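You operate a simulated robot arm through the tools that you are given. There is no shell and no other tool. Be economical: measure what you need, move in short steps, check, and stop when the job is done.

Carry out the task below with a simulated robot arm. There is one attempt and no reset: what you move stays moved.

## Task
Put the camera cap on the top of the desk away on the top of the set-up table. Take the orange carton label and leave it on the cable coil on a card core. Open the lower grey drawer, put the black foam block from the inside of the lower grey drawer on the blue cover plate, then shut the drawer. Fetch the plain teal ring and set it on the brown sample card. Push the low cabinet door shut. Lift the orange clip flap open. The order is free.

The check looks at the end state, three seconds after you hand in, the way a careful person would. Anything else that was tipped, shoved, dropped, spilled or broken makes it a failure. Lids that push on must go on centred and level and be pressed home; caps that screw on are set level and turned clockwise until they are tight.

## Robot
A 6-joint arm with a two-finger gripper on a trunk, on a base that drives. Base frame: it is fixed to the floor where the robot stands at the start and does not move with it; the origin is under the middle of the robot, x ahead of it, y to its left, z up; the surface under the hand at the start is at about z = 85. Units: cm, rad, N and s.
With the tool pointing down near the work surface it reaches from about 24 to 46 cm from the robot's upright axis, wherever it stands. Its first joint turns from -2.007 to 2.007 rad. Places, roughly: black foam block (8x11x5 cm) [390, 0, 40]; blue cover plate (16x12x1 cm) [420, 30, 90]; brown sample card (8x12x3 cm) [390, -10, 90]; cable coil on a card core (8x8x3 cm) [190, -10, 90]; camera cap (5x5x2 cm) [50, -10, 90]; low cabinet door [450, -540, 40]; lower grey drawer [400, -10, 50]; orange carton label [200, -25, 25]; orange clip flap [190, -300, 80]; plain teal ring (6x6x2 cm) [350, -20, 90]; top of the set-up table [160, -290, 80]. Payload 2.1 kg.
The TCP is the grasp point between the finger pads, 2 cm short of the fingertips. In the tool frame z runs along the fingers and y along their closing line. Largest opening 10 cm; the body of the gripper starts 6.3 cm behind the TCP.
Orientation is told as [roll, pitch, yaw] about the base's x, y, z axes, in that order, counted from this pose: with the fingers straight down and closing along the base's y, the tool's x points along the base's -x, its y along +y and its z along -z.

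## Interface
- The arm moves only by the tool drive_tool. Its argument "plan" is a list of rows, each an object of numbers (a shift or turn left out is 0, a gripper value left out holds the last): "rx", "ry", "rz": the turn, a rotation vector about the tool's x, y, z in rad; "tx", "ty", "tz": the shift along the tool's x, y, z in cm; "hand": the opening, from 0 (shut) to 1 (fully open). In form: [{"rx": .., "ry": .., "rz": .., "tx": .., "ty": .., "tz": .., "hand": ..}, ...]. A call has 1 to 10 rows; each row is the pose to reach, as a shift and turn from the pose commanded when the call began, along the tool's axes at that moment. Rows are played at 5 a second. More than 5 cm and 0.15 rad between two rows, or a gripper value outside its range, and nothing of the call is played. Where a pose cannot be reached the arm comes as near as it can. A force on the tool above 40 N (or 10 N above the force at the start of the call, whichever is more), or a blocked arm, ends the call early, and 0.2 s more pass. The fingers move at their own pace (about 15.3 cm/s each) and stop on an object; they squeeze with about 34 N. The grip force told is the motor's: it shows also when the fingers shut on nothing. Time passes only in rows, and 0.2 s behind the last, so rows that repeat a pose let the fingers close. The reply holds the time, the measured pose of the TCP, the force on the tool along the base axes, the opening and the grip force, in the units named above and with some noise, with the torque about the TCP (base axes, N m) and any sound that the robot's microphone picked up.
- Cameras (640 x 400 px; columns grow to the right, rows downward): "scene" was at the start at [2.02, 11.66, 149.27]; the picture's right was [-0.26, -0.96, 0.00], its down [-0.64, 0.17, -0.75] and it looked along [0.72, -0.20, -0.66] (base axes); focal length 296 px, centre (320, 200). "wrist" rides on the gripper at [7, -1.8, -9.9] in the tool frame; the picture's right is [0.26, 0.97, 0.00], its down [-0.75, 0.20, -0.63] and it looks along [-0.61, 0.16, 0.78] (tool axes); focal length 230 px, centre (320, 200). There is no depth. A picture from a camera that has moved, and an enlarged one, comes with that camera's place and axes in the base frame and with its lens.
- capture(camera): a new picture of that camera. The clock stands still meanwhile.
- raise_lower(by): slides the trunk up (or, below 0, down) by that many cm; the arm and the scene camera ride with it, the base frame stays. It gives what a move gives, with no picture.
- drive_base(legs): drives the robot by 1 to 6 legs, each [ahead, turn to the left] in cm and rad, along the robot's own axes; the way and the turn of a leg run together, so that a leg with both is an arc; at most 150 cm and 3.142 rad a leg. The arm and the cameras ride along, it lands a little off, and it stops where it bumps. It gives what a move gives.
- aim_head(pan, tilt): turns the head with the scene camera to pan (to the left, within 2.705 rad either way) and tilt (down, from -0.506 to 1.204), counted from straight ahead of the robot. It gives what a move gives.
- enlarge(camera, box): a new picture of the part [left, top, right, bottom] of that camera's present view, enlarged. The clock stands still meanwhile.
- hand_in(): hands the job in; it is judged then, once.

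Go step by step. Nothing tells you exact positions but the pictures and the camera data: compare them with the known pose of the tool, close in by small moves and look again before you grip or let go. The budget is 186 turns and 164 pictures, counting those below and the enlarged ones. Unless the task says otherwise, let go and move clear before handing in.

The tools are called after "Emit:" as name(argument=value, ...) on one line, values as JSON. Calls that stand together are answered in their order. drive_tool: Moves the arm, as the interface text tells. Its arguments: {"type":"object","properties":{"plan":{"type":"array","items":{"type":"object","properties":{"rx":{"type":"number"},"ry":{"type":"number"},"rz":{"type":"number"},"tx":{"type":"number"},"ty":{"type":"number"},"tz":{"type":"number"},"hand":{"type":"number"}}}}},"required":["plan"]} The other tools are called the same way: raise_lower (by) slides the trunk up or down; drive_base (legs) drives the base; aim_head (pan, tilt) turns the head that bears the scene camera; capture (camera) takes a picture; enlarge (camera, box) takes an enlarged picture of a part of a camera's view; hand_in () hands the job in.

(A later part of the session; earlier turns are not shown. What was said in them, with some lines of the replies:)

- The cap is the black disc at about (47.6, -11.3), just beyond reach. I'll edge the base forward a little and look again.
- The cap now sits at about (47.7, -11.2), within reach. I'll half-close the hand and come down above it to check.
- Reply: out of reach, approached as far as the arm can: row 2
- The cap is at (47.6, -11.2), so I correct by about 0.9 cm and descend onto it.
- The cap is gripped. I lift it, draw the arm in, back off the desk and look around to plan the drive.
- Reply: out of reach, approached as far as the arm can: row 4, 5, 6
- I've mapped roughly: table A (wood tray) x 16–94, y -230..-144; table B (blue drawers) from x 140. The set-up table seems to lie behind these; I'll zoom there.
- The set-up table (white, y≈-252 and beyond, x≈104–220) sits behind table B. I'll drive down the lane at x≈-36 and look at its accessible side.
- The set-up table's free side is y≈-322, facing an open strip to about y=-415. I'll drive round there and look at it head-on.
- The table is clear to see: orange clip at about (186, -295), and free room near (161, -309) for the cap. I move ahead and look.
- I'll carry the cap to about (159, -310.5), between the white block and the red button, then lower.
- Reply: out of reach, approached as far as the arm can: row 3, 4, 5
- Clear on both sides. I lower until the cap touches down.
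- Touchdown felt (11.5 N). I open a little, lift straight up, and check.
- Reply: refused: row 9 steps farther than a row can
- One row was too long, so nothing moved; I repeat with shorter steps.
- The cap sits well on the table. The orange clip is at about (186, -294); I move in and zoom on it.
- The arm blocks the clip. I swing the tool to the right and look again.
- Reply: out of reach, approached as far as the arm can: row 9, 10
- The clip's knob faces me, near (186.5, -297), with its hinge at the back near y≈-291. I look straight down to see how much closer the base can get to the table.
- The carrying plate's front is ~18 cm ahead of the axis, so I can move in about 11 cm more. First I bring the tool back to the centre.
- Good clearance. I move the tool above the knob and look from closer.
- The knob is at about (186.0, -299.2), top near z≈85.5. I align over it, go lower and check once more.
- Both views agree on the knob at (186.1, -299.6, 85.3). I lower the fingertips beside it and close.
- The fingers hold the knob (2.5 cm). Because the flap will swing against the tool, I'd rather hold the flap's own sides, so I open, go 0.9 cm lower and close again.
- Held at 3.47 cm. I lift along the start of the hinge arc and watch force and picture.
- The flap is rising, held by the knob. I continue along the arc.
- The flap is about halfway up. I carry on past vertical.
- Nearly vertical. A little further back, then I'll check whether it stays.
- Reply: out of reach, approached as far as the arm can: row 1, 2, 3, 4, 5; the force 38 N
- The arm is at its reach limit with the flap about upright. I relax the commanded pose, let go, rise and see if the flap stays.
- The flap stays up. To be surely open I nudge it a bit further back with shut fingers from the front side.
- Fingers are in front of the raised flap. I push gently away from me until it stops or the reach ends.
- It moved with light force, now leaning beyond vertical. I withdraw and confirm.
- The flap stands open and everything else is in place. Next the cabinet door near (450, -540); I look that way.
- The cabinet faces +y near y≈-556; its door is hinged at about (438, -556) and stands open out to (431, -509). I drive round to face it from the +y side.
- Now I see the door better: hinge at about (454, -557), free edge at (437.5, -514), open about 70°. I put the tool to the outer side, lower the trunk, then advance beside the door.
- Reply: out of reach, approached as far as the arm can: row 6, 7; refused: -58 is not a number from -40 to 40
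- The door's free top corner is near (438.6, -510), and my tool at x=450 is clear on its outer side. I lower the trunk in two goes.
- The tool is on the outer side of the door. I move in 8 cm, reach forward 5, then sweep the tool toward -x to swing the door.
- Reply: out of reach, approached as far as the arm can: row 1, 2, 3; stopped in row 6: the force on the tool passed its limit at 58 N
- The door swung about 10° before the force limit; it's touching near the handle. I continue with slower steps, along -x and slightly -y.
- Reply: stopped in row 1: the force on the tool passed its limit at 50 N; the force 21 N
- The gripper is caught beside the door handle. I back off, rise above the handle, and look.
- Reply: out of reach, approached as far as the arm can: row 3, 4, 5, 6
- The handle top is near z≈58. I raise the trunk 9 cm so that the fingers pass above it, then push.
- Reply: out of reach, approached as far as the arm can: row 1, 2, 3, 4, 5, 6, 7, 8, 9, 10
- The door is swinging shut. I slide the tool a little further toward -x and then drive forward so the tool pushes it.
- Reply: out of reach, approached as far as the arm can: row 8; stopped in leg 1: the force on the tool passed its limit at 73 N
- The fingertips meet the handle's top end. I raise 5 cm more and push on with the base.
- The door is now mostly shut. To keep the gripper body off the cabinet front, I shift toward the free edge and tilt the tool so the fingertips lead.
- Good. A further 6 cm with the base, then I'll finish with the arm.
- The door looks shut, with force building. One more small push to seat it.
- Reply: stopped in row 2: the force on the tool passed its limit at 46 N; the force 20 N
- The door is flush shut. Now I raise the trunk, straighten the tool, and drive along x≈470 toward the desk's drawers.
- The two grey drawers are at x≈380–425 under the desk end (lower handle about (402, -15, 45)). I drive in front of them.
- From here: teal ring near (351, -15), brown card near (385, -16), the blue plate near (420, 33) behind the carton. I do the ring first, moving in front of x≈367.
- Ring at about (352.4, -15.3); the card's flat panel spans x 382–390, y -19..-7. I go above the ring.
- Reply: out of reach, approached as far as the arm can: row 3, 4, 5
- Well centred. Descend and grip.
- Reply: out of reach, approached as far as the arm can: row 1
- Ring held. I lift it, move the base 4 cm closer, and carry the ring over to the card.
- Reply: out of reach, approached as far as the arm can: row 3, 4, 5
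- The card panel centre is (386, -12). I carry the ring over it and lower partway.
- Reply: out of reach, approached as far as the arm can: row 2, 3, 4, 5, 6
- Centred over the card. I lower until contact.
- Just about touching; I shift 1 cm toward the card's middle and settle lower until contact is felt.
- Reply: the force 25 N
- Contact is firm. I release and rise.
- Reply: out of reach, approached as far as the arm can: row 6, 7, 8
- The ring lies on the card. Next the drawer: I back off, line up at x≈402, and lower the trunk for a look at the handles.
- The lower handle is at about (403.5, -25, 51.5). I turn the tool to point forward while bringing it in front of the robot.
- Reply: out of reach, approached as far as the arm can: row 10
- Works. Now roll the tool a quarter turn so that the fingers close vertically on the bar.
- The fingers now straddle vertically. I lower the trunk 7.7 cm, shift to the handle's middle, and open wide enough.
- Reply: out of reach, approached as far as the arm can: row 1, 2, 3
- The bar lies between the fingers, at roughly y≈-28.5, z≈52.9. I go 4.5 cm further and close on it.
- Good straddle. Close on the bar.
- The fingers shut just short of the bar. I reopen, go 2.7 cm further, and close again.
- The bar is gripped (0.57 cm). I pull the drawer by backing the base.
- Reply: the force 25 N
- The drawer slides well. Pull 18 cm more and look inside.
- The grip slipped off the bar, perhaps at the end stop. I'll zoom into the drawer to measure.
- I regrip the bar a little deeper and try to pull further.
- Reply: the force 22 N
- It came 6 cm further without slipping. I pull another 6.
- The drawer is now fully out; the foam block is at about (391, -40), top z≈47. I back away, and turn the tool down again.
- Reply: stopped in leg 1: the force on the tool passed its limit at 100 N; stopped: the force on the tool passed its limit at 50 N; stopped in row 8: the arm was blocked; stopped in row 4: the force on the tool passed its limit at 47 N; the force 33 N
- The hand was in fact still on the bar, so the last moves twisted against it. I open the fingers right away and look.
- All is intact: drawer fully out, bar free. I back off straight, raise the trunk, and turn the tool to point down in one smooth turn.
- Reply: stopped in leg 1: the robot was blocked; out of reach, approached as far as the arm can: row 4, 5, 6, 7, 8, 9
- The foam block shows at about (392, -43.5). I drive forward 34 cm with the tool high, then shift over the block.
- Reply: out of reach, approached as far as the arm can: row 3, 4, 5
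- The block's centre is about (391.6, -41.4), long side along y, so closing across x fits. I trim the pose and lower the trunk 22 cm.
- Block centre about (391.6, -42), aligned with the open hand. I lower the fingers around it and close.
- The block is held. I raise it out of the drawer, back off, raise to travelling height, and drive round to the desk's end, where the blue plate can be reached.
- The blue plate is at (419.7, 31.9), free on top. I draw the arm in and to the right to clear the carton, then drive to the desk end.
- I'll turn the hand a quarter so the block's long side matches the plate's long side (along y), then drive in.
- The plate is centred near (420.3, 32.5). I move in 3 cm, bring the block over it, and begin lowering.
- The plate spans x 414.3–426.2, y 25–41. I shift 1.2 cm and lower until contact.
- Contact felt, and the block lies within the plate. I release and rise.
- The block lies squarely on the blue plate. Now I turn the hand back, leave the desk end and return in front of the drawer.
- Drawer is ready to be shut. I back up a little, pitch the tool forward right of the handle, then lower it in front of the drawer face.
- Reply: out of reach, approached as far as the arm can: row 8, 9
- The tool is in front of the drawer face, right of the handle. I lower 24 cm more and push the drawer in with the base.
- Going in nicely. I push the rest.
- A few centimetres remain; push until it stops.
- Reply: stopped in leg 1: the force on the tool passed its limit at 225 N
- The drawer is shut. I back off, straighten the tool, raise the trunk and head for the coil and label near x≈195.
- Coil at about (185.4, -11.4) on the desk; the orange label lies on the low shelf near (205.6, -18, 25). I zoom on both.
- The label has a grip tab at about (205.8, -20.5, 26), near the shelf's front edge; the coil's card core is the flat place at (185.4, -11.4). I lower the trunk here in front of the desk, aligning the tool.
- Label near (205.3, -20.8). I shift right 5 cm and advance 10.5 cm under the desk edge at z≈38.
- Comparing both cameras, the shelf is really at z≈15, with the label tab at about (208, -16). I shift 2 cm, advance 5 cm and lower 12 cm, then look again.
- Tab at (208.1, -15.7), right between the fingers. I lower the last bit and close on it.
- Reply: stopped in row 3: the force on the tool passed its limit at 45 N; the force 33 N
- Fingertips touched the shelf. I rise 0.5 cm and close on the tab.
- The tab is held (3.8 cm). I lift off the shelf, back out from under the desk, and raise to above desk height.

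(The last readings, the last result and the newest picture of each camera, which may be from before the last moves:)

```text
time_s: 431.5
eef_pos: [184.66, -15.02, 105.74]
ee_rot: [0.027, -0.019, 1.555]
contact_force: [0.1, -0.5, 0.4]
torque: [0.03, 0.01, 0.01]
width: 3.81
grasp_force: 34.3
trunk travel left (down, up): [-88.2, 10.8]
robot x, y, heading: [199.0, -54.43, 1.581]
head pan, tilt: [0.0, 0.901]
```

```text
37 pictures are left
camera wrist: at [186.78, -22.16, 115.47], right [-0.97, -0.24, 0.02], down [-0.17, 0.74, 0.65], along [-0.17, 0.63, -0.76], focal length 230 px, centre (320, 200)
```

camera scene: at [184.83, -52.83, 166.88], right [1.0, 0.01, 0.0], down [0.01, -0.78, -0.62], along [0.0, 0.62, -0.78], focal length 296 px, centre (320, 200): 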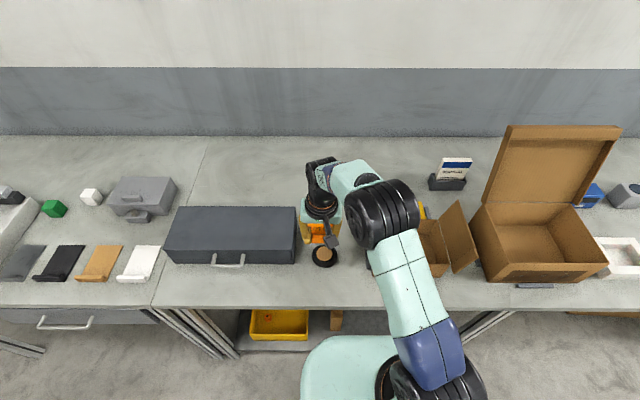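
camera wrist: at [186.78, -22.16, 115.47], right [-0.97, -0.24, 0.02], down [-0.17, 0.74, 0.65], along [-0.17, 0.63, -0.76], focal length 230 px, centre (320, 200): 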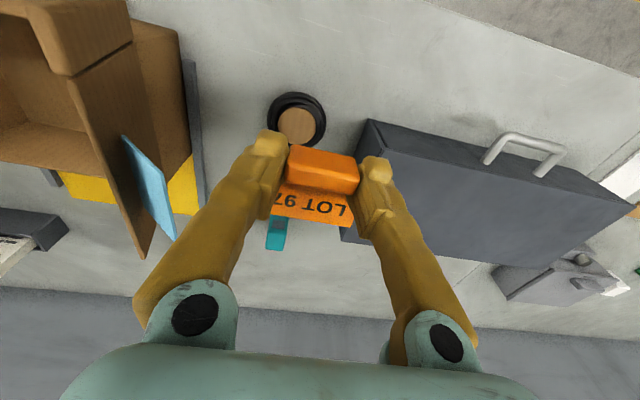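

The coil centre is at (186.2, -11.2). I centre the label over it and lower partway.

Emit:
drive_tool(plan=[{"tx": -1, "ty": -1}, {"tx": -1.7, "ty": -1.6, "tz": 3}, {"tx": -1.7, "ty": -1.6, "tz": 7}, {"tx": -1.7, "ty": -1.6, "tz": 11}, {"tx": -1.7, "ty": -1.6, "tz": 12}])

Emit:
capture(camera="wrist")

Emit:
enlarge(camera="scene", box=[270, 200, 390, 290])

```text
time_s: 432.7
eef_pos: [186.04, -12.89, 93.63]
ee_rot: [0.027, -0.019, 1.556]
contact_force: [-0.3, -0.2, -0.3]
torque: [0.03, 0.01, 0.0]
width: 3.8
grasp_force: 34.1
trunk travel left (down, up): [-88.2, 10.8]
robot x, y, heading: [199.06, -53.87, 1.578]
head pan, tilt: [0.0, 0.901]
```

```text
36 pictures are left
camera wrist: at [188.2, -20.07, 103.31], right [-0.97, -0.24, 0.02], down [-0.17, 0.74, 0.65], along [-0.17, 0.63, -0.76], focal length 230 px, centre (320, 200)
```

wrist: 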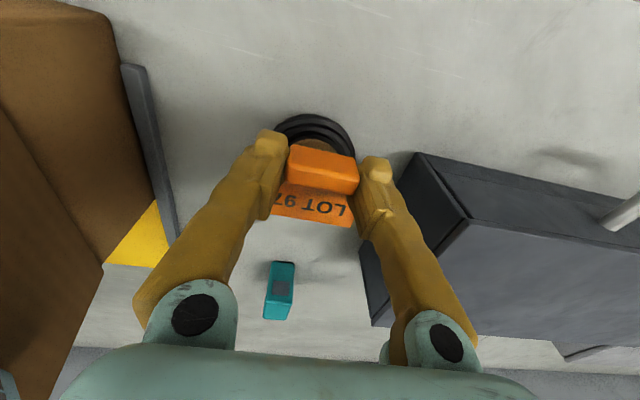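

```text
4.44 times, centred on (330, 245) of scene
camera zoom: at [184.83, -52.66, 166.88], right [1.0, 0.01, 0.0], down [0.01, -0.78, -0.62], along [0.0, 0.62, -0.78], focal length 1316 px, centre (276, 0)
```

zoom: 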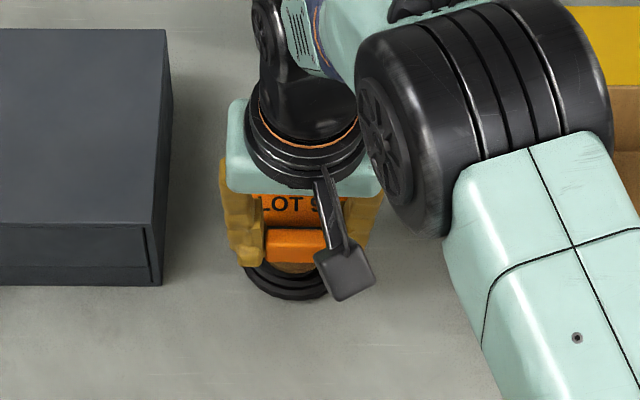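

Aligned with the coil to within half a centimetre. I lower slowly until contact.

Emit:
drive_tool(plan=[{"tx": 0.6, "tz": 1.5}, {"tx": 0.6, "tz": 2.5}, {"tx": 0.6, "tz": 3}, {"tx": 0.6, "tz": 3.4}, {"tx": 0.6, "tz": 3.8}, {"tx": 0.6, "tz": 4.1}])

Emit:
enlarge(camera="wrist", box=[200, 60, 440, 260])

```text
time_s: 434.1
eef_pos: [185.84, -13.56, 90.05]
ee_rot: [0.032, -0.029, 1.556]
contact_force: [-0.3, 5.1, 37.1]
torque: [0.3, -0.27, 0.04]
width: 3.79
grasp_force: 33.9
trunk travel left (down, up): [-88.2, 10.8]
robot x, y, heading: [198.74, -54.04, 1.578]
head pan, tilt: [0.0, 0.901]
```

```text
2.00 times, centred on (320, 160) of wrist
camera zoom: at [188.07, -20.77, 99.65], right [-0.97, -0.24, 0.02], down [-0.17, 0.73, 0.66], along [-0.18, 0.63, -0.75], focal length 460 px, centre (320, 280)
```

zoom: 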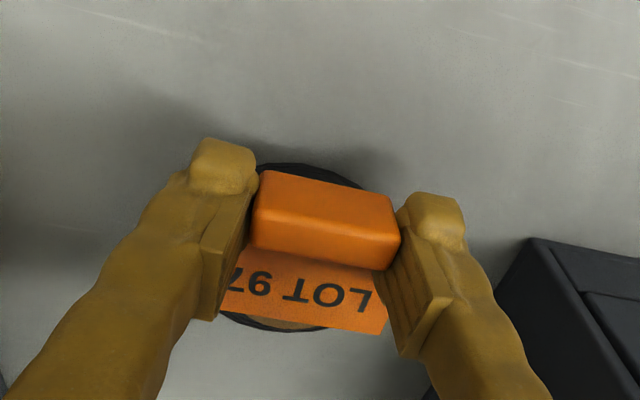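

Firmly down on the coil and well over the core. I ease off, release gently and rise.

Emit:
drive_tool(plan=[{"tz": -0.45}, {"tz": -0.45, "hand": 0.52}, {"tz": -0.45, "hand": 0.52}, {"tz": -1.5}, {"tz": -4}, {"tz": -8}, {"tz": -12}, {"tz": -15}, {"tz": -17, "tx": 3}, {"tz": -18, "tx": 6}])

Emit:
enlarge(camera="wrist", box=[200, 40, 440, 240])

Emit:
enlarge(camera="scene", box=[270, 200, 390, 290])

```text
time_s: 436.3
eef_pos: [186.25, -20.29, 107.53]
ee_rot: [0.027, -0.019, 1.553]
contact_force: [0.1, -0.2, -0.3]
torque: [0.04, 0.0, 0.02]
width: 5.18
grasp_force: 0.1
trunk travel left (down, up): [-88.2, 10.8]
robot x, y, heading: [198.96, -53.75, 1.58]
head pan, tilt: [0.0, 0.901]
```

```text
2.00 times, centred on (320, 140) of wrist
camera zoom: at [188.38, -27.51, 117.17], right [-0.97, -0.24, 0.02], down [-0.17, 0.74, 0.65], along [-0.17, 0.63, -0.76], focal length 460 px, centre (320, 320)
```

zoom: 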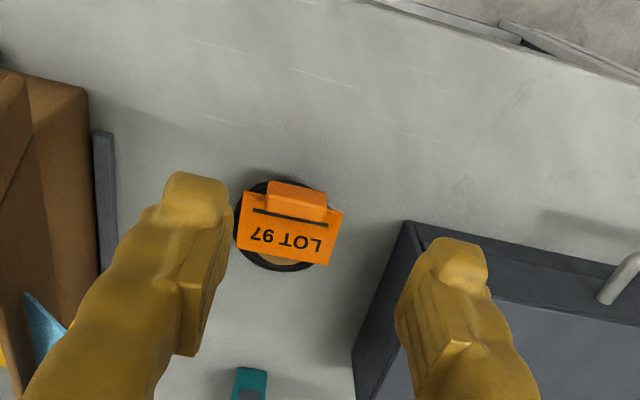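

```text
4.44 times, centred on (330, 245) of scene
camera zoom: at [184.84, -52.87, 166.88], right [1.0, 0.01, 0.0], down [0.01, -0.78, -0.62], along [0.0, 0.62, -0.78], focal length 1316 px, centre (276, 0)
```

zoom: 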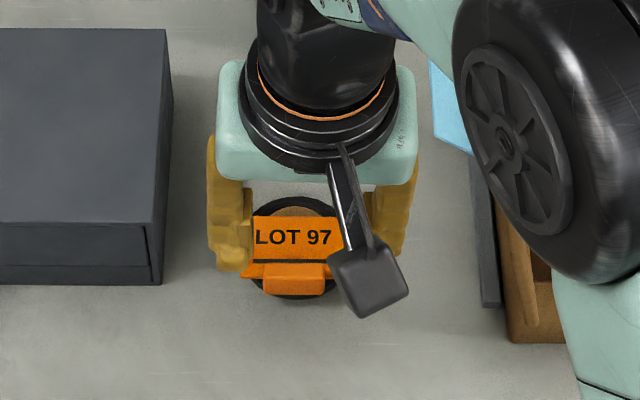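

The label rests on the coil. I back clear and check table B, which the base had bumped earlier, and the drawer.

Emit:
drive_base(legs=[[-35, 0]])

Emit:
aim_head(pan=-2.0, tilt=0.4)

Emit:
capture(camera="scene")

Emit:
aim_head(pan=-1.2, tilt=0.4)

Emit:
capture(camera="scene")

```text
time_s: 438.6
eef_pos: [186.5, -55.59, 107.37]
ee_rot: [0.027, -0.017, 1.558]
contact_force: [0.4, -0.7, 0.6]
torque: [0.0, 0.05, -0.03]
width: 5.23
grasp_force: 0.1
trunk travel left (down, up): [-88.2, 10.8]
robot x, y, heading: [198.99, -89.33, 1.58]
head pan, tilt: [0.0, 0.901]
```

```text
time_s: 440.5
eef_pos: [186.44, -55.65, 107.49]
ee_rot: [0.028, -0.021, 1.558]
contact_force: [-0.3, 0.6, -0.3]
torque: [0.01, 0.04, 0.03]
width: 5.18
grasp_force: 0.0
trunk travel left (down, up): [-88.2, 10.8]
robot x, y, heading: [199.5, -89.41, 1.581]
head pan, tilt: [-2.0, 0.4]
```

```text
31 pictures are left
camera scene: at [193.68, -99.51, 171.18], right [-0.41, -0.91, 0.0], down [-0.36, 0.16, -0.92], along [0.84, -0.37, -0.39], focal length 296 px, centre (320, 200)
```

scene: 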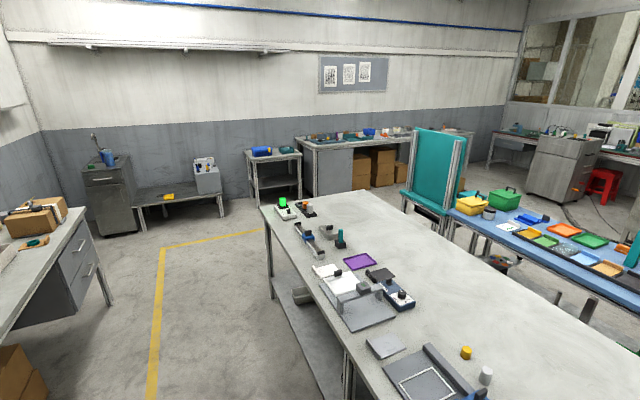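

```text
time_s: 441.6
eef_pos: [186.46, -55.65, 107.34]
ee_rot: [0.028, -0.019, 1.558]
contact_force: [0.1, -0.1, 0.9]
torque: [0.01, 0.0, 0.01]
width: 5.18
grasp_force: 0.0
trunk travel left (down, up): [-88.2, 10.8]
robot x, y, heading: [199.63, -89.79, 1.586]
head pan, tilt: [-1.201, 0.4]
```

```text
30 pictures are left
camera scene: at [193.82, -92.32, 171.18], right [0.37, -0.93, 0.0], down [-0.36, -0.14, -0.92], along [0.86, 0.34, -0.39], focal length 296 px, centre (320, 200)
```

scene: 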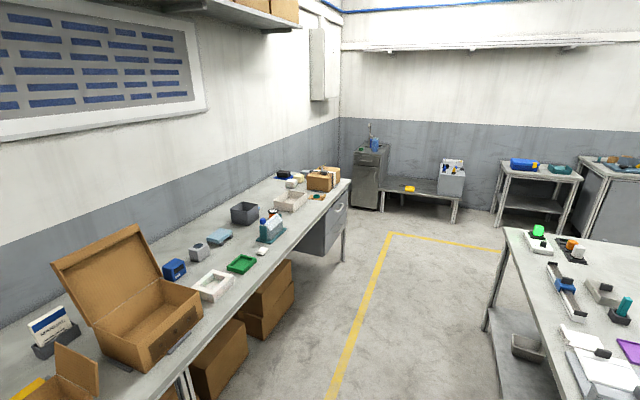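

All is in order: drawer shut, block on the plate, nothing disturbed on table B, and the hand is clear. I hand in.

Emit:
hand_in()

```text
The job is handed in.
```

I carried out all six parts and handed the job in; no verdict came back with the hand-in.

- **Camera cap:** on the set-up table, in a free spot between the white block and the red button.
- **Orange carton label:** on the cable coil's card core.
- **Black foam block:** on the blue cover plate, with the lower grey drawer shut again.
- **Plain teal ring:** on the brown sample card.
- **Low cabinet door:** shut.
- **Orange clip flap:** lifted past upright, and it stayed open when released.

Three contacts were rougher than planned:

- The hand twisted against the drawer handle while still holding it.
- The base bumped the long table behind it once.
- The drawer reached its closed stop with a 225 N spike.

In the final pictures of the desk and the long table, I saw nothing tipped or moved. I last saw the set-up table just after opening the flap, and it was in order then.
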